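You operate a simulated robot arm through the tools that you are given. There is no shell and no other tool. Be economical: measure what you need, move in short steps, check, and stop when the job is done.

The job below is to be done with a simulated two-armed robot. You get a single attempt, and the scene is never put back.

TASK
Plug the blue-band pendant into the test box, free its stop, reset it and switch to AUTO.
Fine: hold the pendant while you pull the stop out.

It is judged by the outcome, as a careful person would: the job done as asked, and still so three seconds after it is handed in. It fails if anything else is knocked over, pushed out of place, dropped, spilled or broken.

THE ROBOT
Two 7-joint arms with two-finger parallel grippers on one trunk, on a base that drives. Base frame: it is fixed to the floor where the robot stands at the start and does not move with it; the origin is under the middle of the robot, x ahead of it, y to its left, z up. Lengths are in mm, angles in degrees, forces in N, time in s.
The left shoulder is at the start at [70, 163, 1170], the right one opposite. With the tool pointing down near the work surface each hand reaches from about 400 to 880 mm from the robot's upright axis, wherever it stands, measured 20 degrees to its own side. Places, roughly: key switch of the blue-band pendant [600, -200, 900]; stop button of the blue-band pendant [600, -300, 900]; test socket mouth [600, 0, 1000]. Payload 3.43 kg a hand.
Tool frame (each hand has its own): the origin (TCP) lies between the finger pads and is the grasp point; the fingertips stand 34 mm ahead of it; z points along the fingers, y is the line along which they close. Largest opening 128 mm; finger width 24, thickness 12; the body of the gripper, 48 by 130 mm, starts 96 mm behind the TCP.
Orientation is that of the tool frame in the base frame, as [roll, pitch, yaw] about the fixed x, y, z axes, in that order (R = Rz(yaw) Ry(pitch) Rx(roll)). With the fingers straight down and closing along the base's y, the tool's x points along the base's -x, its y along +y and its z along -z.

THE INTERFACE
- The arms move only by the tool servo_tool. It takes "left_commands", "right_commands" or both (then of equal length, played together; a hand with none holds still); each is a list of rows, each a list of 7 numbers: the shift along the tool's x, y, z in mm, then the turn, a rotation vector about the tool's x, y, z in degrees, then the finger opening in mm, from 0 to 128. In form: [[x, y, z, wx, wy, wz, fingers], ...]. A call has 1 to 12 rows; each row shifts and turns the commanded pose from where the row before left it, along the tool's axes as they then stand. Rows are played at 5 a second. More than 50 mm and 8.6 degrees between two rows, or a gripper value outside its range, and nothing of the call is played. Where a pose cannot be reached the arm comes as near as it can. A force on the tool above 90 N (or 10 N above the force at the start of the call, whichever is more), or a blocked arm, ends the call early, and 0.2 s more pass. The fingers move at their own pace (about 153 mm/s each) and stop on an object; they squeeze with about 28 N. The grip force told is the motor's: it shows also when the fingers shut on nothing. Time passes only in rows, and 0.2 s behind the last, so rows that do not move let the fingers close. It gives the time, the measured TCP pose, the force on the tool (base axes), the opening and the grip force at its end, in the units of the frame above (readings bear some noise), with the torque about the TCP (base axes, N m) and any sound that the robot's microphone picked up.
- Cameras (640 x 400 px; columns grow to the right, rows downward): "scene" is now at [130.8, -15.1, 1382.1]; the picture's right is [-0.20, -0.98, 0.00], its down [-0.70, 0.15, -0.70] and it looks along [0.69, -0.14, -0.71] (base axes); focal length 214 px, centre (320, 200). "left" rides on the left gripper at [76, 11, -160] in its tool frame; the picture's right is [-0.15, 0.99, 0.00], its down [-0.88, -0.13, -0.46] and it looks along [-0.45, -0.07, 0.89] (tool axes); focal length 234 px, centre (320, 200). "right" rides on the right gripper at [76, -11, -160] in its tool frame; the picture's right is [0.15, 0.99, 0.00], its down [-0.88, 0.13, -0.46] and it looks along [-0.45, 0.07, 0.89] (tool axes); focal length 234 px, centre (320, 200). There is no depth. A picture from a camera that has moved, and an enlarged one, comes with that camera's place and axes in the base frame and with its lens.
- grab_frame(camera): a new picture of that camera. The clock stands still meanwhile.
- raise_lower(by): slides the trunk up (or, below 0, down) by that many mm; the arms and the scene camera ride with it, the base frame stays. It gives what a move gives, with no picture.
- drive_base(legs): drives the robot by 1 to 6 legs, each [ahead, left, turn to the left] in mm, mm and degrees, along the robot's own axes; the way and the turn of a leg run together, so that a leg with both is an arc; at most 1500 mm and 180 degrees a leg. The arms and the cameras ride along, it lands a little off, and it stops where it bumps. It gives what a move gives.
- turn_head(pan, tilt): turns the head with the scene camera to pan (to the left, within 86 degrees either way) and tilt (down, from -29 to 69), counted from straight ahead of the robot. It gives what a move gives.
- zoom(camera, box): a new picture of the part [left, top, right, bottom] of that camera's present view, enlarged. The clock stands still meanwhile.
- finish_job(): hands the job in; it is judged then, once.

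Go step by step. Nothing tells you exact positions but the pictures and the camera data: compare them with the known pose of the tool, close in by small moves and look again before you grip or let go. The budget is 120 turns and 92 pictures, counting those below and the enlarged ones. Unless the task says otherwise, let go and move clear before handing in, and close with one line.

The tools are called after ">>>" by a JSON object that holds its "name" and its "arguments". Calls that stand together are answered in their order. servo_tool: Moves the arms, as the interface text tells. Its arguments: {"type":"object","properties":{"left_commands":{"type":"array"},"right_commands":{"type":"array"}},"required":[]} The other tools are called the same way: raise_lower (by) slides the trunk up or down; drive_base (legs) drives the base; turn_head (pan, tilt) turns the head that bears the scene camera; grab_frame (camera) takes a picture; zoom (camera, box) takes an enlarged picture of a part of a camera's view; finish_job () hands the job in.

At the start:

```text
clock: 0.0
left_tcp_pos: [548.8, 83.3, 1177.8]
left_tcp_rot: [180.0, 0.0, 180.0]
left_ft_force: [-0.7, 0.1, -0.2]
left_ft_torque: [0.01, -0.02, 0.03]
left_grip_width: 128.2
left_grasp_force: 0.0
right_tcp_pos: [454.0, -394.5, 1278.3]
right_tcp_rot: [-180.0, -0.1, 180.0]
right_ft_force: [0.1, -0.8, -0.6]
right_ft_torque: [-0.01, 0.04, -0.01]
right_grip_width: 127.9
right_grasp_force: 0.0
trunk travel left (down, up): [-650.0, 290.0]
robot x, y, heading: [1.8, -3.8, -0.0]
head pan, tilt: [-11.8, 45.4]
```

scene: 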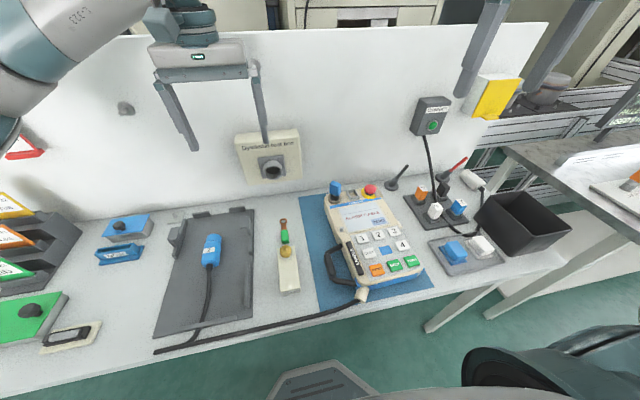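
right: 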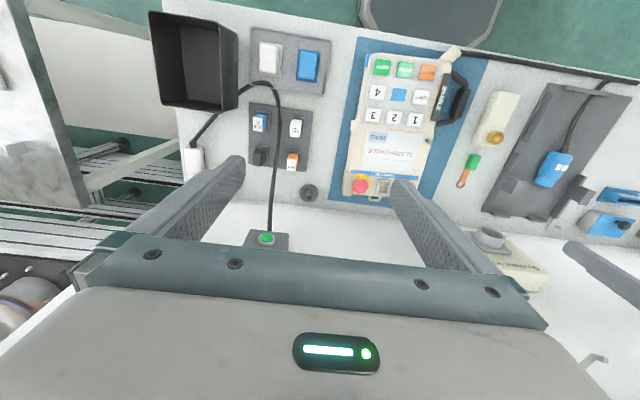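
left: 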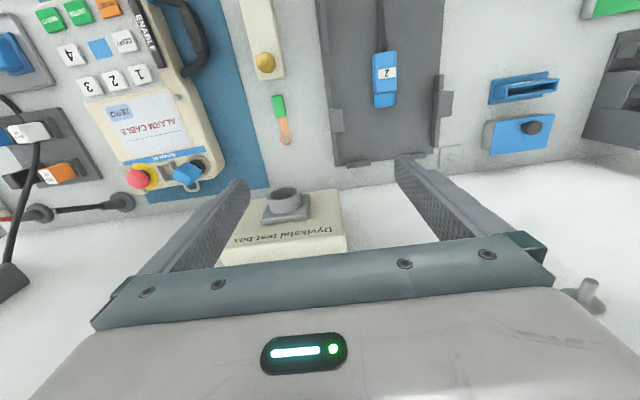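

I see the pendant on a blue mat, its blue plug on a grey tray to the left, and a test box with a socket on the back wall. I'll look closer at the pendant, the plug and the socket first.

>>> {"name": "zoom", "arguments": {"camera": "scene", "box": [300, 160, 460, 310]}}

>>> {"name": "zoom", "arguments": {"camera": "scene", "box": [140, 120, 320, 350]}}

>>> {"name": "zoom", "arguments": {"camera": "left", "box": [60, 0, 360, 270]}}

```text
2.67 times, centred on (380, 235) of scene
camera zoom: at [130.8, -15.1, 1382.1], right [-0.2, -0.98, 0.0], down [-0.7, 0.15, -0.7], along [0.69, -0.14, -0.71], focal length 572 px, centre (160, 107)
```

zoom: 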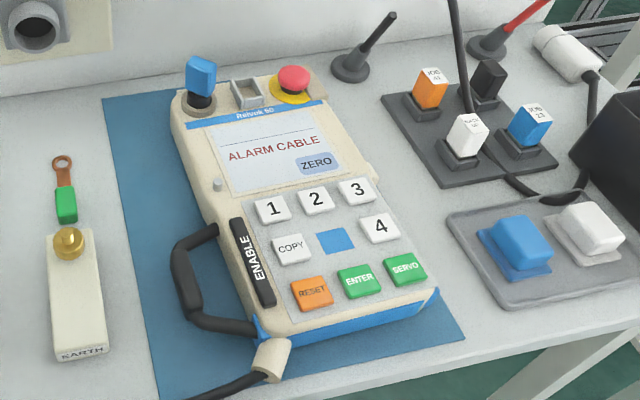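

```text
1.74 times, centred on (230, 235) of scene
camera zoom: at [130.8, -15.1, 1382.1], right [-0.2, -0.98, 0.0], down [-0.7, 0.15, -0.7], along [0.69, -0.14, -0.71], focal length 373 px, centre (476, 139)
```

zoom: 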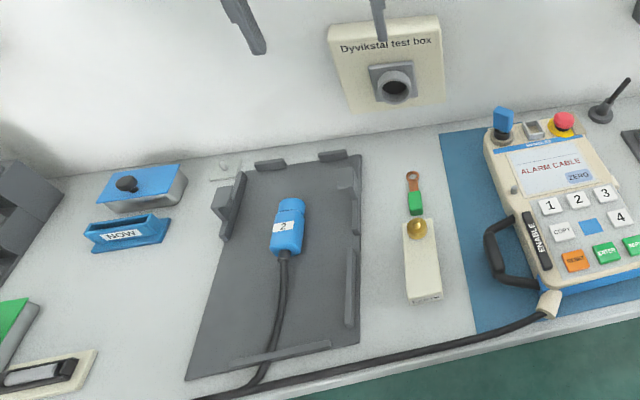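

```text
1.48 times, centred on (210, 135) of left
camera zoom: at [474.6, 93.7, 1337.0], right [0.15, 0.99, 0.0], down [0.88, -0.13, 0.46], along [0.45, -0.07, -0.89], focal length 347 px, centre (483, 296)
```

zoom: 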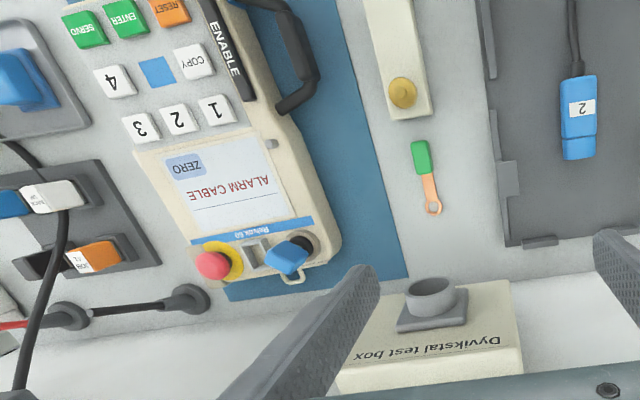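

The plug lies at about [490, 207, 878] with its nose to +x, and the socket mouth is near [620, 17, 1015]. I'll bring both hand cameras nearer to see the details.

>>> {"name": "servo_tool", "arguments": {"left_commands": [[34, -12, 20, 0, 0, 0, 128], [34, -12, 20, 0, 0, 0, 128], [34, -12, 20, 0, 0, 0, 128], [0, -12, 20, 0, 0, 0, 128]], "right_commands": [[-25, 30, 35, 0, 0, 0, 128], [-25, 30, 35, 0, 0, 0, 128], [-25, 30, 35, 0, 0, 0, 128], [0, 20, 25, 0, 0, 0, 128]]}}

>>> {"name": "grab_frame", "arguments": {"camera": "left"}}

>>> {"name": "grab_frame", "arguments": {"camera": "right"}}

```text
refused: row 1 steps farther than a row can; nothing moved
```

```text
85 pictures are left
camera left: at [474.6, 93.7, 1337.0], right [0.15, 0.99, 0.0], down [0.88, -0.13, 0.46], along [0.45, -0.07, -0.89], focal length 234 px, centre (320, 200)
```

left: 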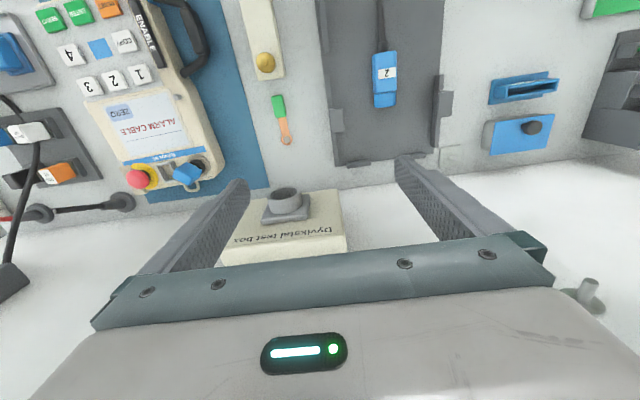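

```text
84 pictures are left
camera right: at [378.3, -405.4, 1437.6], right [-0.15, 0.99, 0.0], down [0.88, 0.13, 0.46], along [0.45, 0.07, -0.89], focal length 234 px, centre (320, 200)
```

right: 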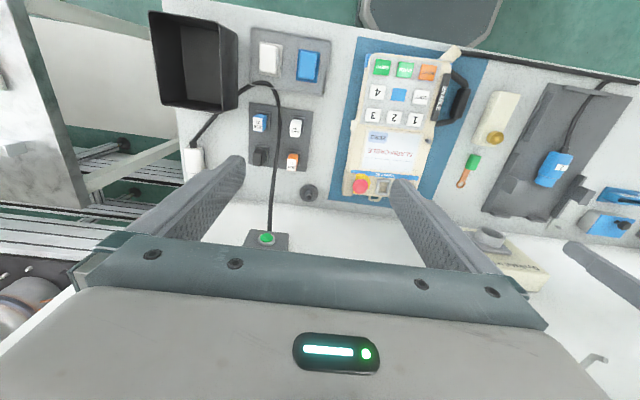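

The right hand's step was just over 50 mm a row, so I repeat with smaller steps.

>>> {"name": "servo_tool", "arguments": {"left_commands": [[34, -12, 20, 0, 0, 0, 128], [34, -12, 20, 0, 0, 0, 128], [34, -12, 20, 0, 0, 0, 128], [0, -12, 20, 0, 0, 0, 128]], "right_commands": [[-20, 26, 33, 0, 0, 0, 128], [-20, 26, 33, 0, 0, 0, 128], [-20, 26, 33, 0, 0, 0, 128], [-20, 26, 33, 0, 0, 0, 128]]}}

```text
clock: 1.0
left_tcp_pos: [449.7, 32.5, 1094.7]
left_tcp_rot: [-179.9, 0.0, -179.9]
left_ft_force: [0.7, -0.1, 0.4]
left_ft_torque: [-0.02, 0.02, -0.05]
left_grip_width: 127.9
left_grasp_force: 0.1
right_tcp_pos: [535.8, -288.9, 1143.7]
right_tcp_rot: [179.9, -0.2, -180.0]
right_ft_force: [1.1, -0.5, -0.6]
right_ft_torque: [-0.03, 0.03, 0.0]
right_grip_width: 127.9
right_grasp_force: 0.1
trunk travel left (down, up): [-650.0, 290.0]
robot x, y, heading: [-0.4, -3.4, -0.2]
head pan, tilt: [-11.8, 45.4]
```

>>> {"name": "grab_frame", "arguments": {"camera": "left"}}

>>> {"name": "grab_frame", "arguments": {"camera": "right"}}

>>> {"name": "zoom", "arguments": {"camera": "scene", "box": [220, 100, 400, 230]}}

```text
83 pictures are left
camera left: at [375.5, 44.5, 1255.1], right [0.15, 0.99, 0.0], down [0.88, -0.13, 0.45], along [0.45, -0.07, -0.89], focal length 234 px, centre (320, 200)
```

left: 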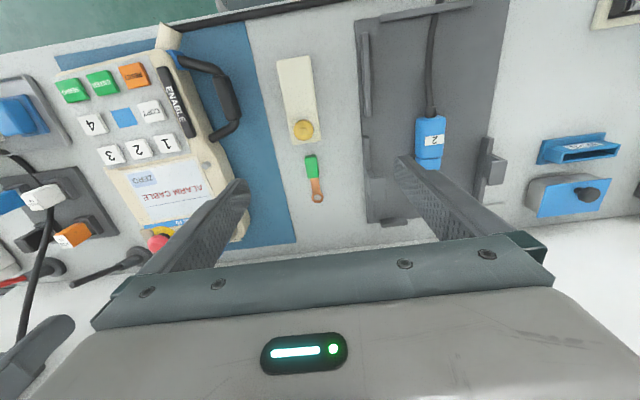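

```text
82 pictures are left
camera right: at [461.3, -299.6, 1303.4], right [-0.15, 0.99, 0.0], down [0.88, 0.13, 0.45], along [0.45, 0.07, -0.89], focal length 234 px, centre (320, 200)
```

right: 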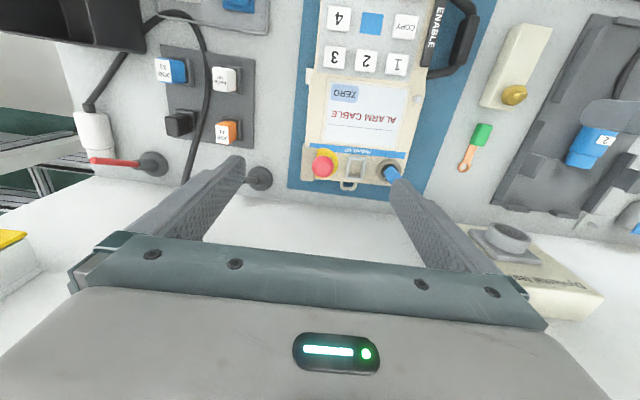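

```text
3.08 times, centred on (310, 165) of scene
camera zoom: at [134.2, -14.3, 1381.8], right [-0.2, -0.98, 0.0], down [-0.7, 0.14, -0.7], along [0.69, -0.14, -0.71], focal length 660 px, centre (351, 308)
```

zoom: 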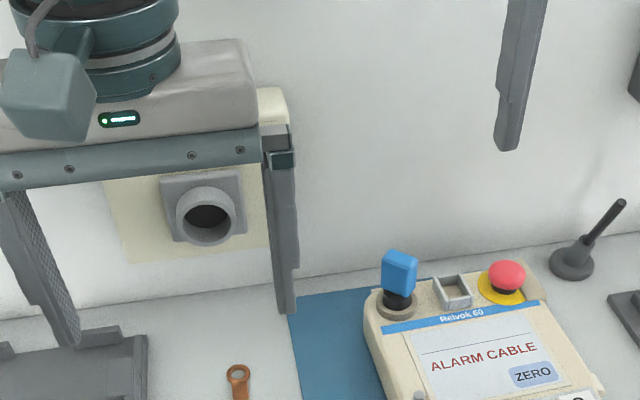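

The socket seems to face the robot and possibly slopes upward. I'll tilt the left hand to look at it nearly straight on.

>>> {"name": "servo_tool", "arguments": {"left_commands": [[0, 0, 0, 0, -8.5, 0, 128], [0, 0, 0, 0, -8.5, 0, 128], [0, 0, 0, 0, -8.5, 0, 128], [0, 0, 0, 0, -8.5, 0, 128], [0, 0, 0, 0, -6, 0, 128]]}}

>>> {"name": "grab_frame", "arguments": {"camera": "left"}}

>>> {"name": "zoom", "arguments": {"camera": "right", "box": [430, 160, 630, 340]}}

>>> {"name": "zoom", "arguments": {"camera": "right", "box": [260, 80, 460, 220]}}

```text
clock: 2.2
left_tcp_pos: [446.7, 33.4, 1097.3]
left_tcp_rot: [-180.0, 40.1, -179.9]
left_ft_force: [0.7, -0.7, -0.2]
left_ft_torque: [-0.01, 0.01, 0.0]
left_grip_width: 127.9
left_grasp_force: 0.1
right_tcp_pos: [533.5, -289.9, 1145.0]
right_tcp_rot: [179.9, 0.1, 180.0]
right_ft_force: [-0.3, -0.1, 0.4]
right_ft_torque: [-0.01, 0.0, -0.05]
right_grip_width: 128.1
right_grasp_force: 0.0
trunk travel left (down, up): [-650.0, 290.0]
robot x, y, heading: [2.6, 0.1, 0.1]
head pan, tilt: [-11.8, 45.4]
```

```text
80 pictures are left
camera left: at [287.2, 44.7, 1171.1], right [0.11, 0.99, 0.09], down [0.38, -0.13, 0.92], along [0.92, -0.07, -0.39], focal length 234 px, centre (320, 200)
```

left: 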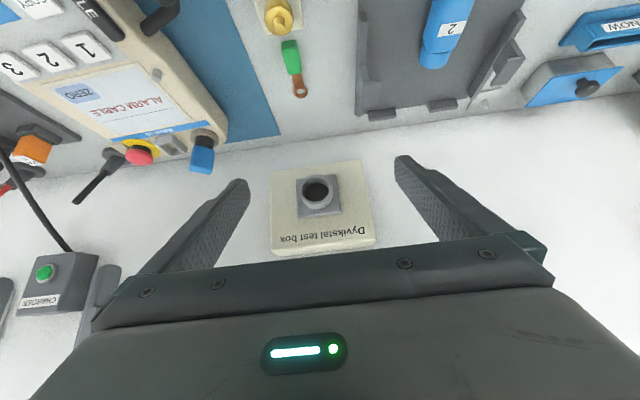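

```text
2.22 times, centred on (530, 250) of right
camera zoom: at [457.6, -300.9, 1305.1], right [-0.15, 0.99, 0.0], down [0.88, 0.13, 0.46], along [0.45, 0.07, -0.89], focal length 520 px, centre (-147, 89)
```

zoom: 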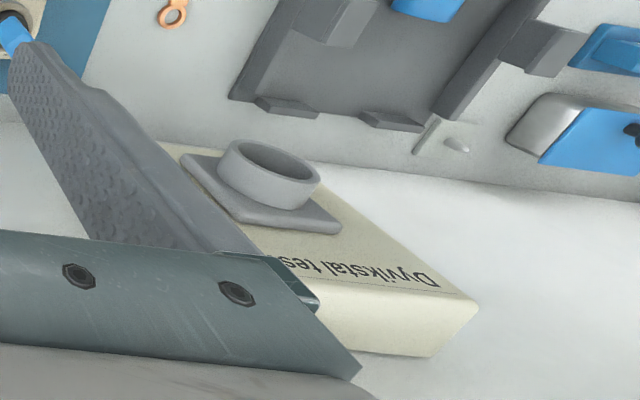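

```text
2.86 times, centred on (360, 150) of right
camera zoom: at [457.6, -300.9, 1305.1], right [-0.15, 0.99, 0.0], down [0.88, 0.13, 0.46], along [0.45, 0.07, -0.89], focal length 669 px, centre (206, 343)
```

zoom: 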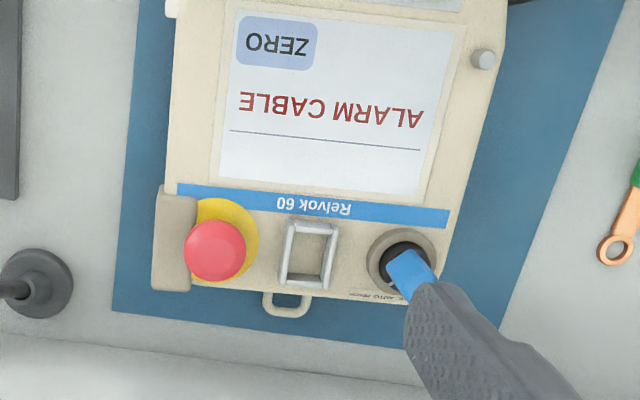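

>>> {"name": "zoom", "arguments": {"camera": "left", "box": [255, 145, 395, 265]}}

>>> {"name": "zoom", "arguments": {"camera": "left", "box": [340, 0, 540, 130]}}

```text
3.33 times, centred on (325, 205) of left
camera zoom: at [287.2, 44.7, 1171.1], right [0.11, 0.99, 0.09], down [0.38, -0.13, 0.92], along [0.92, -0.07, -0.39], focal length 781 px, centre (303, 183)
```

zoom: 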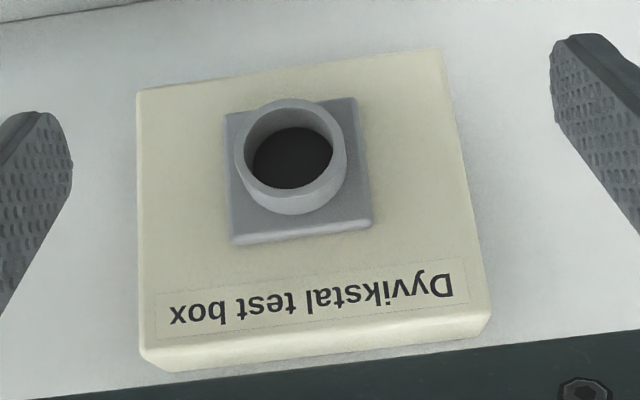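

```text
3.08 times, centred on (440, 65) of left
camera zoom: at [287.2, 44.7, 1171.1], right [0.11, 0.99, 0.09], down [0.38, -0.13, 0.92], along [0.92, -0.07, -0.39], focal length 720 px, centre (-49, 615)
```

zoom: 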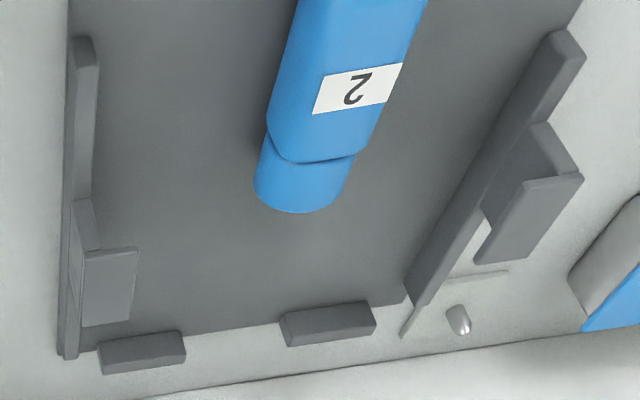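

The box face is vertical, so the socket axis runs along +x with its mouth near [626, 15, 1008], and the plug already points along +x at y about 203. I'll keep the hand tilted about 40° so its body stays clear of the wall, and move above the plug.

>>> {"name": "servo_tool", "arguments": {"left_commands": [[8.6, 34, 18, 0, 0, 0, 100], [8.6, 34, 18, 0, 0, 0, 100], [8.6, 34, 18, 0, 0, 0, 100], [8.6, 34, 18, 0, 0, 0, 100], [8.6, 34, 18, 0, 0, 0, 100], [0, 0, 0, 0, 0, 0, 100]]}}

>>> {"name": "grab_frame", "arguments": {"camera": "left"}}

>>> {"name": "grab_frame", "arguments": {"camera": "scene"}}

```text
clock: 3.6
left_tcp_pos: [527.5, 176.1, 1014.4]
left_tcp_rot: [179.9, 39.7, 179.9]
left_ft_force: [0.5, -0.3, -0.1]
left_ft_torque: [0.02, 0.0, 0.02]
left_grip_width: 99.9
left_grasp_force: 0.1
left hand out of reach, approached as far as the arm can: row 1, 2, 3, 4, 5
right_tcp_pos: [535.0, -290.3, 1144.7]
right_tcp_rot: [180.0, 0.0, -180.0]
right_ft_force: [-0.3, 0.1, -0.8]
right_ft_torque: [0.0, 0.02, 0.01]
right_grip_width: 128.0
right_grasp_force: 0.0
trunk travel left (down, up): [-650.0, 290.0]
robot x, y, heading: [0.3, 0.8, 0.1]
head pan, tilt: [-11.8, 45.4]
```

```text
75 pictures are left
camera left: at [366.8, 188.5, 1088.1], right [0.11, 0.99, 0.1], down [0.38, -0.13, 0.91], along [0.92, -0.07, -0.4], focal length 234 px, centre (320, 200)
```

left: 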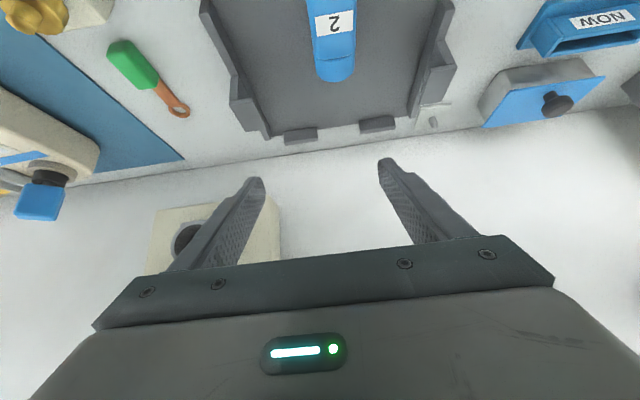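

```text
74 pictures are left
camera scene: at [131.0, -16.4, 1382.0], right [-0.2, -0.98, 0.0], down [-0.7, 0.15, -0.7], along [0.69, -0.14, -0.71], focal length 214 px, centre (320, 200)
```

scene: 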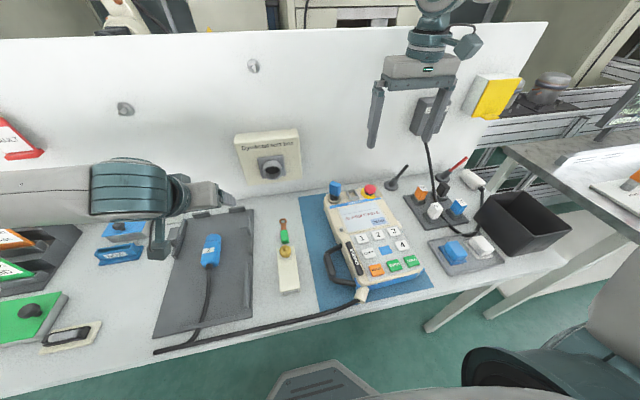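

The tilted hand is too close to the robot for its reach. I'll back the base off 150 mm so that the plug and socket come into the middle of the reach.

>>> {"name": "drive_base", "arguments": {"legs": [[-150, 0, 0]]}}

>>> {"name": "servo_tool", "arguments": {"left_commands": [[0, 0, 0, 0, 0, 0, 100], [0, 0, -10, 0, 0, 0, 100]]}}

```text
clock: 5.0
left_tcp_pos: [377.5, 176.4, 1014.0]
left_tcp_rot: [180.0, 39.7, -180.0]
left_ft_force: [-0.3, -0.3, -0.4]
left_ft_torque: [-0.03, 0.01, 0.01]
left_grip_width: 100.3
left_grasp_force: 0.2
right_tcp_pos: [386.4, -289.3, 1146.2]
right_tcp_rot: [-180.0, -0.2, 180.0]
right_ft_force: [-0.6, -1.0, -0.3]
right_ft_torque: [0.02, 0.02, 0.04]
right_grip_width: 127.9
right_grasp_force: 0.1
trunk travel left (down, up): [-650.0, 290.0]
robot x, y, heading: [-145.1, 3.6, 0.0]
head pan, tilt: [-11.8, 45.4]
```

```text
clock: 5.6
left_tcp_pos: [374.8, 176.1, 1023.4]
left_tcp_rot: [179.8, 39.7, 179.9]
left_ft_force: [1.1, 0.1, -0.2]
left_ft_torque: [0.02, -0.02, 0.02]
left_grip_width: 100.0
left_grasp_force: 0.1
left hand out of reach, approached as far as the arm can: row 2
right_tcp_pos: [384.0, -289.7, 1144.4]
right_tcp_rot: [180.0, -0.1, 179.9]
right_ft_force: [-0.1, 0.1, 0.6]
right_ft_torque: [0.02, 0.0, -0.02]
right_grip_width: 128.0
right_grasp_force: 0.0
trunk travel left (down, up): [-650.0, 290.0]
robot x, y, heading: [-150.2, 1.1, -0.3]
head pan, tilt: [-11.8, 45.4]
```

>>> {"name": "servo_tool", "arguments": {"left_commands": [[-20, 9, 26.5, 0, 0, 0, 100], [-20, 9, 26.5, 0, 0, 0, 100], [-20, 9, 26.5, 0, 0, 0, 100], [0, 0, 0, 0, 0, 0, 100]]}}

>>> {"name": "grab_frame", "arguments": {"camera": "left"}}

>>> {"name": "zoom", "arguments": {"camera": "scene", "box": [80, 80, 400, 300]}}

```text
clock: 6.6
left_tcp_pos: [473.8, 201.4, 1000.1]
left_tcp_rot: [-180.0, 40.0, 180.0]
left_ft_force: [-0.4, -0.6, -0.2]
left_ft_torque: [-0.02, -0.03, -0.01]
left_grip_width: 99.9
left_grasp_force: 0.1
right_tcp_pos: [383.6, -288.9, 1144.8]
right_tcp_rot: [180.0, 0.0, -179.9]
right_ft_force: [-1.2, 0.6, -0.1]
right_ft_torque: [-0.04, 0.01, 0.0]
right_grip_width: 128.0
right_grasp_force: 0.1
trunk travel left (down, up): [-650.0, 290.0]
robot x, y, heading: [-152.3, 2.2, -0.1]
head pan, tilt: [-11.8, 45.4]
```

```text
73 pictures are left
camera left: at [313.3, 213.1, 1073.8], right [0.11, 0.99, 0.09], down [0.38, -0.13, 0.91], along [0.92, -0.07, -0.39], focal length 234 px, centre (320, 200)
```

left: 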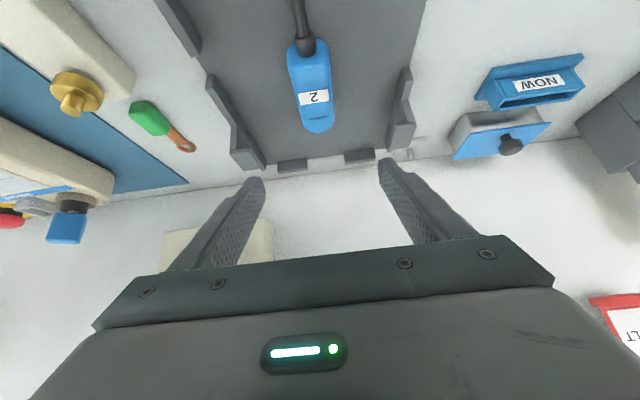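

```text
1.82 times, centred on (240, 190) of scene
camera zoom: at [-18.8, -15.1, 1382.1], right [-0.2, -0.98, 0.0], down [-0.7, 0.15, -0.7], along [0.69, -0.14, -0.71], focal length 390 px, centre (466, 218)
```

zoom: 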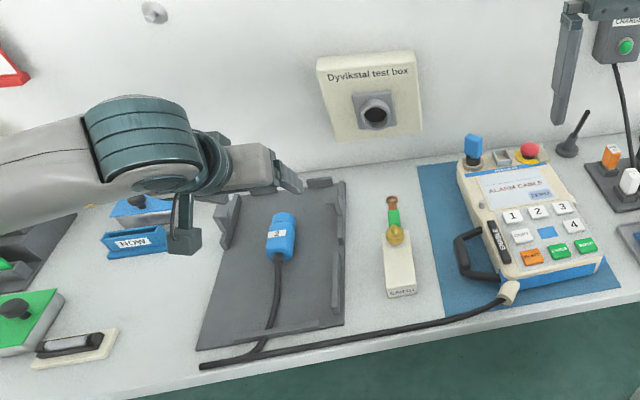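

The plug is centred under the hand at y about 203, its label at x about 475. I'll lower most of the way and check.

>>> {"name": "servo_tool", "arguments": {"left_commands": [[16, 0.5, 19.2, 0, 0, 0, 90], [16, 0.5, 19.2, 0, 0, 0, 90], [16, 0.5, 19.2, 0, 0, 0, 90], [0, 0, 0, 0, 0, 0, 90]]}}

>>> {"name": "grab_frame", "arguments": {"camera": "left"}}

>>> {"name": "zoom", "arguments": {"camera": "scene", "box": [100, 120, 320, 280]}}

```text
clock: 7.6
left_tcp_pos: [474.3, 202.5, 925.1]
left_tcp_rot: [-179.9, 39.9, -180.0]
left_ft_force: [-0.4, -0.3, -0.4]
left_ft_torque: [0.01, 0.0, 0.03]
left_grip_width: 90.1
left_grasp_force: 0.0
right_tcp_pos: [384.2, -289.5, 1145.5]
right_tcp_rot: [-180.0, 0.0, -179.9]
right_ft_force: [0.3, 0.0, -0.3]
right_ft_torque: [0.01, 0.0, -0.01]
right_grip_width: 127.9
right_grasp_force: 0.0
trunk travel left (down, up): [-650.0, 290.0]
robot x, y, heading: [-150.7, -3.1, 0.1]
head pan, tilt: [-11.8, 45.4]
```

```text
71 pictures are left
camera left: at [314.1, 214.7, 998.6], right [0.11, 0.99, 0.09], down [0.38, -0.13, 0.91], along [0.92, -0.07, -0.39], focal length 234 px, centre (320, 200)
```

left: 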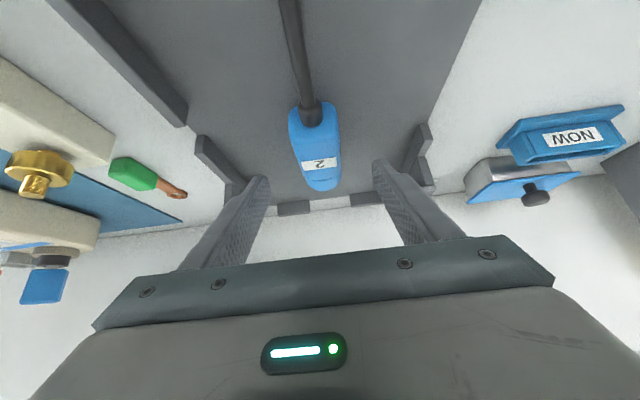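

```text
2.50 times, centred on (210, 200) of scene
camera zoom: at [-18.4, -15.2, 1382.1], right [-0.2, -0.98, 0.0], down [-0.7, 0.15, -0.7], along [0.69, -0.14, -0.71], focal length 536 px, centre (595, 200)
```

zoom: 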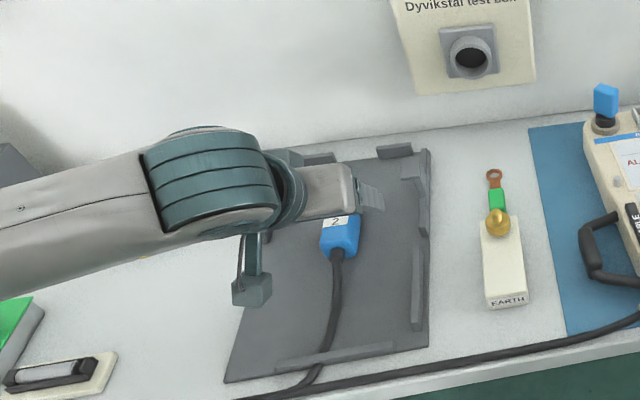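

>>> {"name": "servo_tool", "arguments": {"left_commands": [[9, 0, 11, 0, 0, 0, 90], [9, 0, 11, 0, 0, 0, 90], [0, 0, 0, 0, 0, 0, 90]]}}

>>> {"name": "grab_frame", "arguments": {"camera": "left"}}

```text
clock: 8.4
left_tcp_pos: [473.6, 202.9, 896.8]
left_tcp_rot: [179.9, 39.8, -180.0]
left_ft_force: [0.3, -0.3, -0.2]
left_ft_torque: [0.01, 0.02, -0.02]
left_grip_width: 89.9
left_grasp_force: 0.1
right_tcp_pos: [385.1, -288.2, 1146.2]
right_tcp_rot: [-179.9, 0.0, 180.0]
right_ft_force: [-0.6, -1.6, 0.2]
right_ft_torque: [-0.02, -0.02, 0.01]
right_grip_width: 128.0
right_grasp_force: 0.1
trunk travel left (down, up): [-650.0, 290.0]
robot x, y, heading: [-151.5, -3.2, -0.2]
head pan, tilt: [-11.8, 45.4]
```

```text
69 pictures are left
camera left: at [313.9, 215.4, 971.7], right [0.11, 0.99, 0.09], down [0.38, -0.13, 0.91], along [0.92, -0.07, -0.39], focal length 234 px, centre (320, 200)
```

left: 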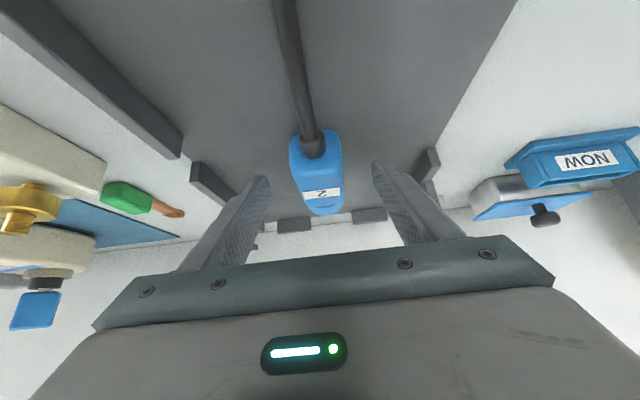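

>>> {"name": "servo_tool", "arguments": {"left_commands": [[1.5, 0, 2, 0, 0, 0, 60], [0, 0, 0, 0, 0, 0, 30], [0, 0, 0, 0, 0, 0, 20], [0, 0, 0, 0, 0, 0, 20]]}}

>>> {"name": "grab_frame", "arguments": {"camera": "left"}}

```text
clock: 9.4
left_tcp_pos: [474.0, 203.0, 895.2]
left_tcp_rot: [-180.0, 39.8, -180.0]
left_ft_force: [0.4, -0.1, -0.7]
left_ft_torque: [0.02, -0.05, 0.01]
left_grip_width: 37.5
left_grasp_force: 27.7
right_tcp_pos: [385.0, -289.0, 1145.2]
right_tcp_rot: [-180.0, 0.1, 180.0]
right_ft_force: [0.4, 1.0, 0.2]
right_ft_torque: [0.02, 0.0, -0.01]
right_grip_width: 128.2
right_grasp_force: 0.0
trunk travel left (down, up): [-650.0, 290.0]
robot x, y, heading: [-149.6, 3.5, 0.2]
head pan, tilt: [-11.8, 45.4]
```

```text
68 pictures are left
camera left: at [314.1, 215.7, 968.9], right [0.11, 0.99, 0.09], down [0.38, -0.13, 0.91], along [0.92, -0.07, -0.39], focal length 234 px, centre (320, 200)
```

left: 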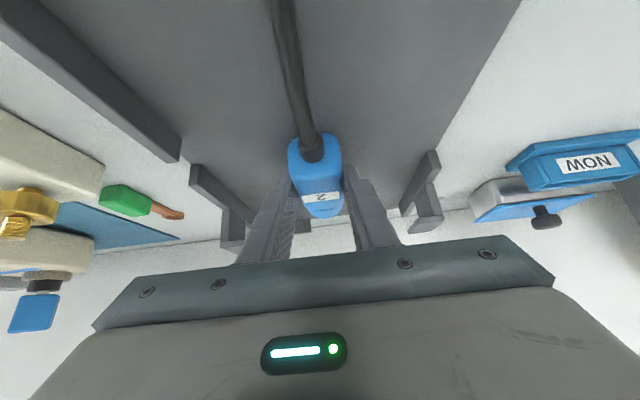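

The plug is gripped (37.5 mm). I'll lift it straight up clear of the tray.

>>> {"name": "servo_tool", "arguments": {"left_commands": [[-10, 0, -12, 0, 0, 0, 15], [-19, 0, -22, 0, 0, 0, 15], [-19, 0, -22, 0, 0, 0, 15], [-19, 0, -22, 0, 0, 0, 15], [-19, 0, -23, 0, 0, 0, 15], [0, 0, 0, 0, 0, 0, 15]]}}

>>> {"name": "grab_frame", "arguments": {"camera": "left"}}

>>> {"name": "grab_frame", "arguments": {"camera": "scene"}}

```text
clock: 10.8
left_tcp_pos: [474.9, 206.1, 1025.3]
left_tcp_rot: [-180.0, 39.7, 180.0]
left_ft_force: [-0.5, -0.2, -1.3]
left_ft_torque: [0.0, 0.01, 0.0]
left_grip_width: 37.6
left_grasp_force: 27.9
right_tcp_pos: [385.4, -289.3, 1146.3]
right_tcp_rot: [179.9, 0.0, 180.0]
right_ft_force: [0.0, 0.3, -0.4]
right_ft_torque: [0.01, 0.01, 0.0]
right_grip_width: 128.0
right_grasp_force: 0.0
trunk travel left (down, up): [-650.0, 290.0]
robot x, y, heading: [-145.0, 0.5, 0.1]
head pan, tilt: [-11.8, 45.4]
```

```text
67 pictures are left
camera left: at [315.4, 218.3, 1099.5], right [0.11, 0.99, 0.09], down [0.38, -0.13, 0.91], along [0.92, -0.07, -0.4], focal length 234 px, centre (320, 200)
```

left: 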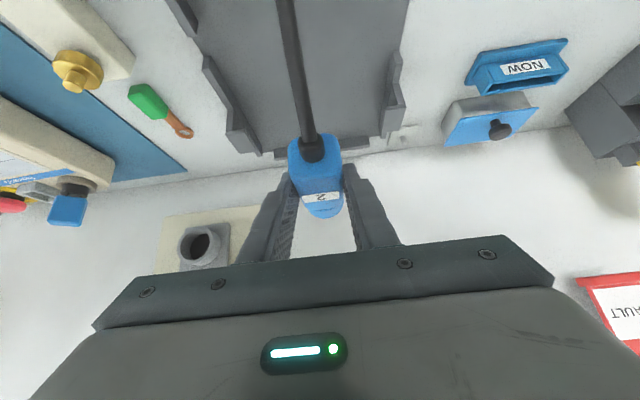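

```text
66 pictures are left
camera scene: at [-17.8, -14.7, 1382.0], right [-0.2, -0.98, 0.0], down [-0.7, 0.15, -0.7], along [0.69, -0.14, -0.71], focal length 214 px, centre (320, 200)
```

scene: 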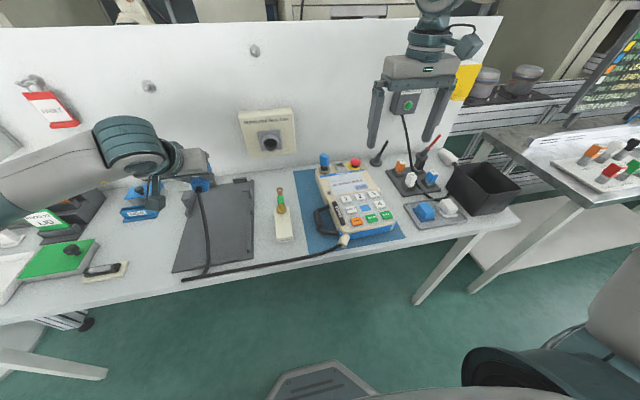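

The plug is free and hangs level. I'll carry it across to in front of the socket, and also read the sign on the right table.

>>> {"name": "servo_tool", "arguments": {"left_commands": [[0, -38, 0, 0, 0, 0, 15], [0, -38, 0, 0, 0, 0, 15], [0, -38, 0, 0, 0, 0, 15], [0, -38, 0, 0, 0, 0, 15], [0, -38, 0, 0, 0, 0, 15], [0, 0, 0, 0, 0, 0, 15]]}}

>>> {"name": "grab_frame", "arguments": {"camera": "left"}}

>>> {"name": "zoom", "arguments": {"camera": "scene", "box": [200, 80, 360, 200]}}

>>> {"name": "zoom", "arguments": {"camera": "scene", "box": [520, 40, 640, 190]}}

```text
clock: 12.2
left_tcp_pos: [475.8, 15.6, 1025.8]
left_tcp_rot: [-179.9, 39.8, -179.9]
left_ft_force: [0.9, 1.5, -0.9]
left_ft_torque: [0.01, 0.04, 0.01]
left_grip_width: 37.8
left_grasp_force: 28.6
right_tcp_pos: [384.2, -288.6, 1146.7]
right_tcp_rot: [-179.9, 0.0, -179.9]
right_ft_force: [1.1, 0.3, -0.7]
right_ft_torque: [-0.01, 0.03, 0.03]
right_grip_width: 128.1
right_grasp_force: 0.0
trunk travel left (down, up): [-650.0, 290.0]
robot x, y, heading: [-149.1, 0.5, -0.1]
head pan, tilt: [-11.8, 45.4]
```

```text
65 pictures are left
camera left: at [315.2, 27.4, 1100.2], right [0.11, 0.99, 0.09], down [0.38, -0.13, 0.91], along [0.92, -0.07, -0.4], focal length 234 px, centre (320, 200)
```

left: 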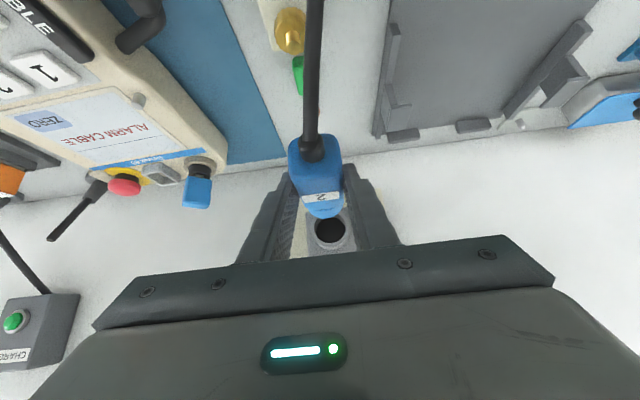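

```text
3.33 times, centred on (280, 140) of scene
camera zoom: at [-18.1, -13.9, 1382.1], right [-0.2, -0.98, 0.0], down [-0.7, 0.14, -0.7], along [0.69, -0.14, -0.71], focal length 715 px, centre (453, 400)
```

zoom: 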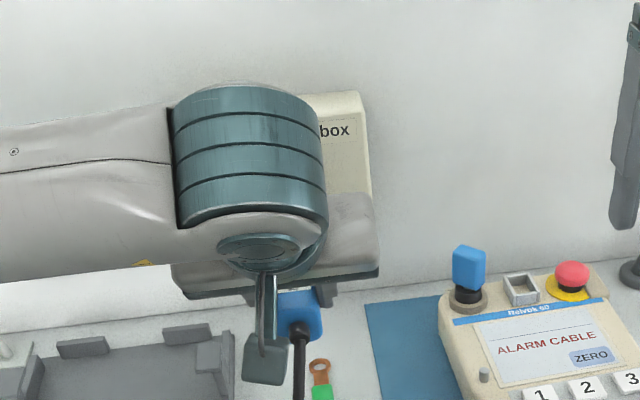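

```text
2.67 times, centred on (580, 115) of scene
camera zoom: at [-18.1, -13.9, 1382.1], right [-0.2, -0.98, 0.0], down [-0.7, 0.14, -0.7], along [0.69, -0.14, -0.71], focal length 572 px, centre (-373, 427)
```

zoom: 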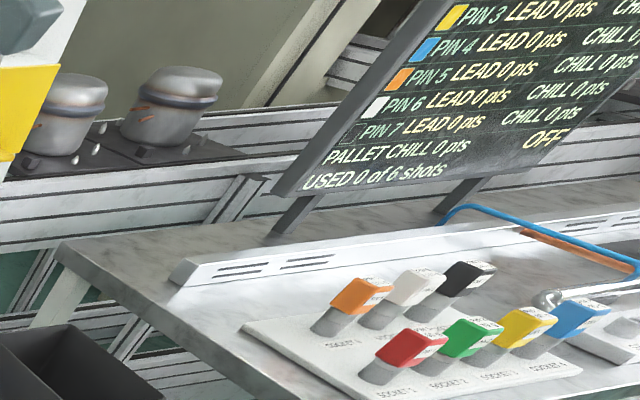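

>>> {"name": "zoom", "arguments": {"camera": "left", "box": [260, 130, 400, 260]}}

```text
3.08 times, centred on (330, 195) of left
camera zoom: at [315.2, 27.4, 1100.2], right [0.11, 0.99, 0.09], down [0.38, -0.13, 0.91], along [0.92, -0.07, -0.4], focal length 720 px, centre (289, 215)
```

zoom: 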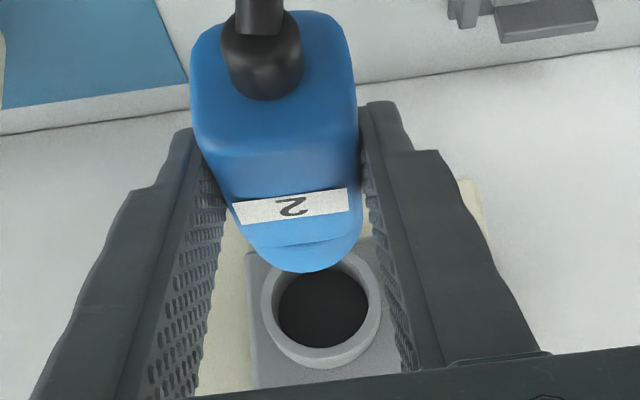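

The plug nose is in line with the socket to within a few mm. I'll approach to just short of the mouth, then compare nose and rim at the same depth.

>>> {"name": "servo_tool", "arguments": {"left_commands": [[-16, 0, 12, 0, 0, 0, 15], [-16, 0, 12, 0, 0, 0, 15], [-16, 0, 12, 0, 0, 0, 15], [-14, 0, 11, 0, 0, 0, 15], [0, 0, 0, 0, 0, 0, 15]]}}

>>> {"name": "zoom", "arguments": {"camera": "left", "box": [250, 130, 390, 260]}}

>>> {"name": "grab_frame", "arguments": {"camera": "right"}}

```text
clock: 13.4
left_tcp_pos: [552.3, 16.0, 1030.3]
left_tcp_rot: [179.9, 39.8, 179.9]
left_ft_force: [-0.4, 0.1, -1.2]
left_ft_torque: [0.0, 0.01, -0.01]
left_grip_width: 38.0
left_grasp_force: 27.7
right_tcp_pos: [384.2, -289.7, 1145.2]
right_tcp_rot: [179.9, 0.0, 180.0]
right_ft_force: [-0.9, -0.2, -0.3]
right_ft_torque: [-0.01, 0.02, -0.03]
right_grip_width: 128.1
right_grasp_force: 0.1
trunk travel left (down, up): [-650.0, 290.0]
robot x, y, heading: [-149.4, -0.8, -0.2]
head pan, tilt: [-11.8, 45.4]
```

```text
3.08 times, centred on (320, 195) of left
camera zoom: at [393.0, 27.1, 1104.6], right [0.11, 0.99, 0.09], down [0.38, -0.13, 0.91], along [0.92, -0.07, -0.4], focal length 720 px, centre (320, 215)
```

zoom: 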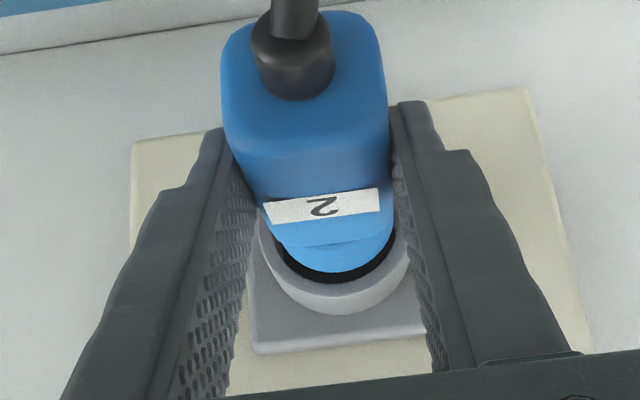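

```text
60 pictures are left
camera right: at [309.0, -300.5, 1304.9], right [-0.15, 0.99, 0.0], down [0.88, 0.13, 0.46], along [0.45, 0.07, -0.89], focal length 234 px, centre (320, 200)
```

right: 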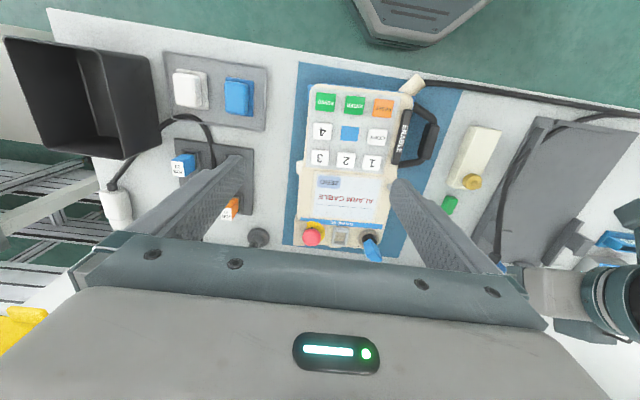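

The nose is centred on the hole in y and nearly in z. I'll push forward slowly and watch the force.

>>> {"name": "servo_tool", "arguments": {"left_commands": [[-3.85, 0, 3.2, 0, 0, 0, 15], [-3.85, 0, 3.2, 0, 0, 0, 15], [-3.85, 0, 3.2, 0, 0, 0, 15], [0, 0, 0, 0, 0, 0, 15]]}}

>>> {"name": "zoom", "arguments": {"camera": "left", "box": [250, 130, 390, 260]}}

```text
clock: 14.4
left_tcp_pos: [566.8, 15.3, 1030.2]
left_tcp_rot: [179.9, 39.7, -179.9]
left_ft_force: [-0.2, 0.1, -2.1]
left_ft_torque: [-0.01, 0.03, -0.01]
left_grip_width: 37.7
left_grasp_force: 28.0
right_tcp_pos: [384.0, -288.9, 1144.4]
right_tcp_rot: [-180.0, 0.0, 179.9]
right_ft_force: [-0.2, 0.3, -0.9]
right_ft_torque: [0.02, -0.03, -0.01]
right_grip_width: 128.0
right_grasp_force: 0.1
trunk travel left (down, up): [-650.0, 290.0]
robot x, y, heading: [-151.8, -0.2, -0.1]
head pan, tilt: [-11.8, 45.4]
```

```text
3.08 times, centred on (320, 195) of left
camera zoom: at [407.9, 27.6, 1103.9], right [0.11, 0.99, 0.09], down [0.38, -0.13, 0.91], along [0.92, -0.07, -0.4], focal length 720 px, centre (320, 215)
```

zoom: 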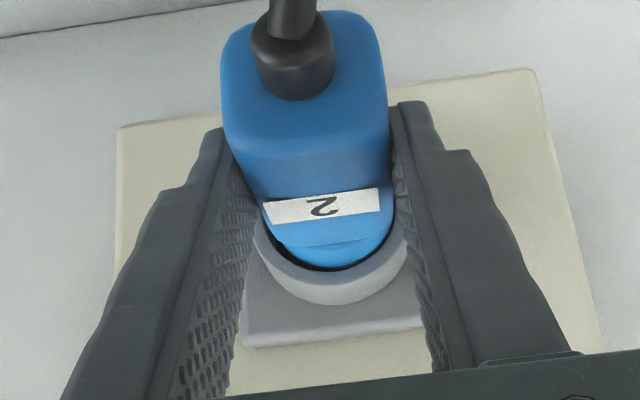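

>>> {"name": "zoom", "arguments": {"camera": "left", "box": [300, 180, 350, 235]}}

```text
7.27 times, centred on (325, 208) of left
camera zoom: at [407.9, 27.6, 1103.9], right [0.11, 0.99, 0.09], down [0.38, -0.13, 0.91], along [0.92, -0.07, -0.4], focal length 1703 px, centre (284, 146)
```

zoom: 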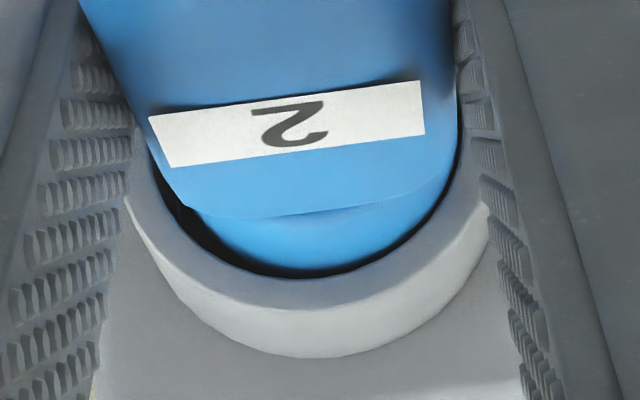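

The hole lies about 1.5 mm to −y of the nose. I'll shift that and continue forward.

>>> {"name": "servo_tool", "arguments": {"left_commands": [[0, -1.6, 0, 0, 0, 0, 15], [-3.0, 0, 2.6, 0, 0, 0, 15], [-3.0, 0, 2.6, 0, 0, 0, 15], [0, 0, 0, 0, 0, 0, 15]]}}

>>> {"name": "zoom", "arguments": {"camera": "left", "box": [290, 175, 350, 235]}}

```text
clock: 15.4
left_tcp_pos: [575.3, 14.0, 1028.8]
left_tcp_rot: [-179.9, 39.8, -180.0]
left_ft_force: [0.5, -0.8, -1.9]
left_ft_torque: [0.01, 0.01, 0.01]
left_grip_width: 37.5
left_grasp_force: 28.3
right_tcp_pos: [386.1, -290.0, 1144.5]
right_tcp_rot: [180.0, 0.1, -180.0]
right_ft_force: [0.4, 0.9, 0.4]
right_ft_torque: [-0.04, 0.02, 0.01]
right_grip_width: 128.4
right_grasp_force: 0.1
trunk travel left (down, up): [-650.0, 290.0]
robot x, y, heading: [-152.3, 1.2, 0.0]
head pan, tilt: [-11.8, 45.4]
```

```text
6.67 times, centred on (320, 205) of left
camera zoom: at [416.3, 25.6, 1103.4], right [0.11, 0.99, 0.09], down [0.38, -0.13, 0.91], along [0.92, -0.07, -0.4], focal length 1561 px, centre (320, 167)
```

zoom: 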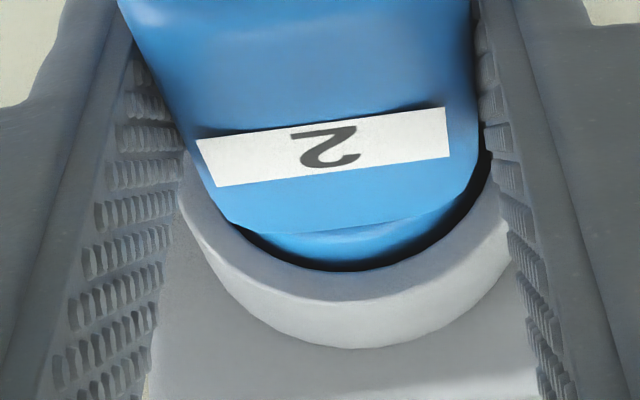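

The nose has entered without force. I'll continue forward in small steps.

>>> {"name": "servo_tool", "arguments": {"left_commands": [[0, 0.6, 0, 0, 0, 0, 15], [-3.0, 0, 2.6, 0, 0, 0, 15], [-3.0, 0, 2.6, 0, 0, 0, 15], [0, 0, 0, 0, 0, 0, 15]]}}

>>> {"name": "zoom", "arguments": {"camera": "left", "box": [290, 175, 350, 235]}}

```text
clock: 16.4
left_tcp_pos: [579.7, 14.6, 1029.3]
left_tcp_rot: [179.8, 39.7, 180.0]
left_ft_force: [-19.2, 5.1, -5.3]
left_ft_torque: [-0.09, 0.19, -0.15]
left_grip_width: 37.8
left_grasp_force: 28.0
right_tcp_pos: [382.6, -289.0, 1146.3]
right_tcp_rot: [179.9, 0.0, -180.0]
right_ft_force: [0.4, -0.6, -0.5]
right_ft_torque: [0.01, 0.0, 0.01]
right_grip_width: 127.9
right_grasp_force: 0.0
trunk travel left (down, up): [-650.0, 290.0]
robot x, y, heading: [-149.0, 0.2, -0.3]
head pan, tilt: [-11.8, 45.4]
```

```text
6.67 times, centred on (320, 205) of left
camera zoom: at [420.6, 26.4, 1103.9], right [0.11, 0.99, 0.09], down [0.39, -0.13, 0.91], along [0.92, -0.07, -0.4], focal length 1561 px, centre (320, 167)
```

zoom: 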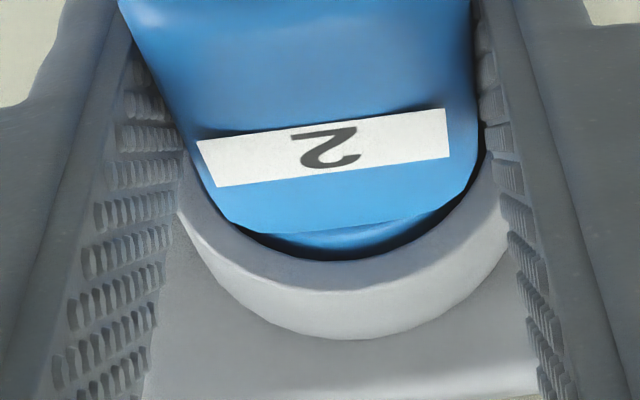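

A 19 N resistance appears, with slight side force. I'll ease to +y a little and keep pushing gently.

>>> {"name": "servo_tool", "arguments": {"left_commands": [[0.3, 0.8, 0.4, 0, 0, 0, 10], [-2.3, 0, 1.9, 0, 0, 0, 10], [0, 0, 0, 0, 0, 0, 10]]}}

```text
clock: 17.2
left_tcp_pos: [584.1, 14.3, 1030.4]
left_tcp_rot: [179.9, 39.9, -180.0]
left_ft_force: [-20.4, 2.0, -4.4]
left_ft_torque: [-0.1, 0.18, -0.17]
left_grip_width: 37.7
left_grasp_force: 28.5
right_tcp_pos: [382.2, -290.1, 1146.6]
right_tcp_rot: [180.0, 0.1, -180.0]
right_ft_force: [-0.3, 0.6, 0.4]
right_ft_torque: [0.01, -0.01, 0.01]
right_grip_width: 128.1
right_grasp_force: 0.0
trunk travel left (down, up): [-650.0, 290.0]
robot x, y, heading: [-149.6, 4.6, 0.1]
head pan, tilt: [-11.8, 45.4]
```

>>> {"name": "servo_tool", "arguments": {"left_commands": [[-2.3, 0.2, 1.9, 0, 0, 0, 10], [-2.3, 0, 1.9, 0, 0, 0, 10], [0, 0, 0, 0, 0, 0, 10]]}}

>>> {"name": "grab_frame", "arguments": {"camera": "left"}}

>>> {"name": "zoom", "arguments": {"camera": "left", "box": [290, 175, 350, 235]}}

```text
clock: 18.0
left_tcp_pos: [588.2, 14.3, 1031.6]
left_tcp_rot: [-179.9, 40.1, -180.0]
left_ft_force: [-31.3, 1.4, -1.6]
left_ft_torque: [0.13, 0.52, 0.14]
left_grip_width: 37.7
left_grasp_force: 28.0
right_tcp_pos: [379.9, -289.2, 1147.0]
right_tcp_rot: [-179.9, 0.2, -179.9]
right_ft_force: [-0.3, -0.8, -1.2]
right_ft_torque: [0.05, 0.01, 0.03]
right_grip_width: 127.9
right_grasp_force: 0.1
trunk travel left (down, up): [-650.0, 290.0]
robot x, y, heading: [-149.3, 1.1, -0.0]
head pan, tilt: [-11.8, 45.4]
```

```text
55 pictures are left
camera left: at [428.3, 26.6, 1106.1], right [0.11, 0.99, 0.09], down [0.38, -0.13, 0.91], along [0.92, -0.07, -0.39], focal length 234 px, centre (320, 200)
```

left: 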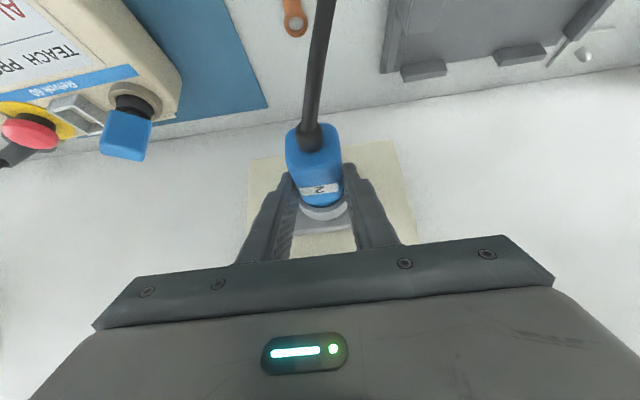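

```text
6.67 times, centred on (320, 205) of left
camera zoom: at [428.3, 26.6, 1106.1], right [0.11, 0.99, 0.09], down [0.38, -0.13, 0.91], along [0.92, -0.07, -0.39], focal length 1561 px, centre (320, 167)
```

zoom: 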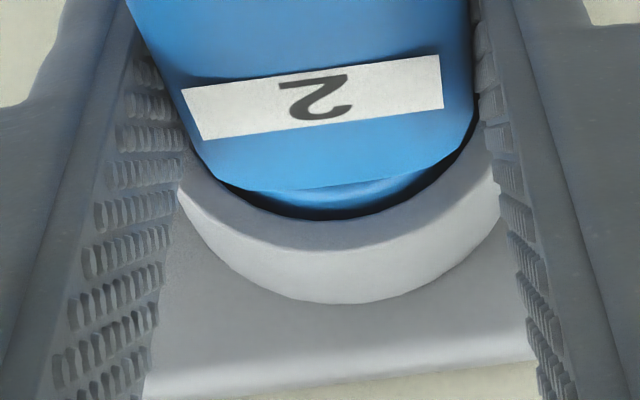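

The pendant's display has changed, so the plug is connected. I'll check the display.

>>> {"name": "zoom", "arguments": {"camera": "scene", "box": [290, 140, 420, 250]}}

```text
3.64 times, centred on (355, 195) of scene
camera zoom: at [-23.4, -14.8, 1382.6], right [-0.2, -0.98, 0.0], down [-0.69, 0.15, -0.7], along [0.69, -0.14, -0.71], focal length 780 px, centre (193, 218)
```

zoom: 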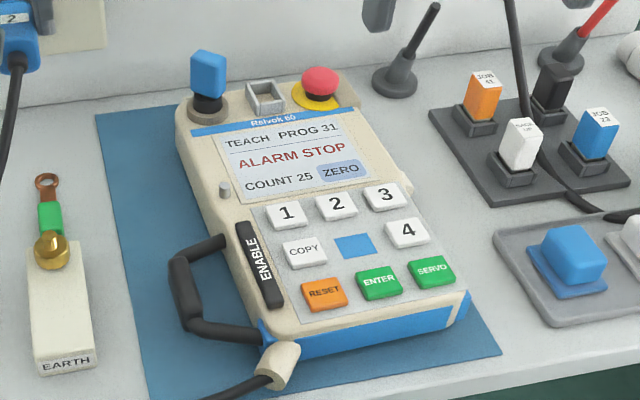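

>>> {"name": "servo_tool", "arguments": {"left_commands": [[-2.3, 0, 1.9, 0, 0, 0, 5], [0, 0, 0, 0, 0, 0, 5]]}}

>>> {"name": "zoom", "arguments": {"camera": "left", "box": [290, 175, 350, 235]}}

```text
clock: 18.6
left_tcp_pos: [588.0, 14.7, 1033.1]
left_tcp_rot: [180.0, 39.8, 180.0]
left_ft_force: [-45.2, 2.5, -1.2]
left_ft_torque: [0.48, 0.27, 0.38]
left_grip_width: 37.6
left_grasp_force: 28.0
right_tcp_pos: [378.2, -290.3, 1148.6]
right_tcp_rot: [179.9, 0.4, 180.0]
right_ft_force: [0.4, 0.1, -0.8]
right_ft_torque: [0.02, -0.01, -0.02]
right_grip_width: 128.1
right_grasp_force: 0.1
trunk travel left (down, up): [-650.0, 290.0]
robot x, y, heading: [-148.5, -0.5, 0.2]
head pan, tilt: [-11.8, 45.4]
```

```text
6.67 times, centred on (320, 205) of left
camera zoom: at [428.5, 26.7, 1106.4], right [0.11, 0.99, 0.09], down [0.38, -0.13, 0.91], along [0.92, -0.07, -0.39], focal length 1561 px, centre (320, 167)
```

zoom: 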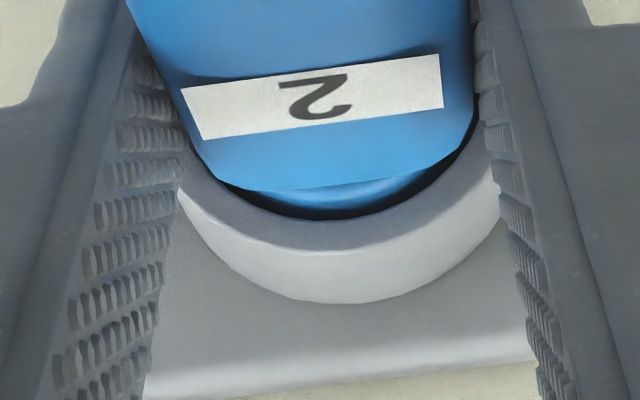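

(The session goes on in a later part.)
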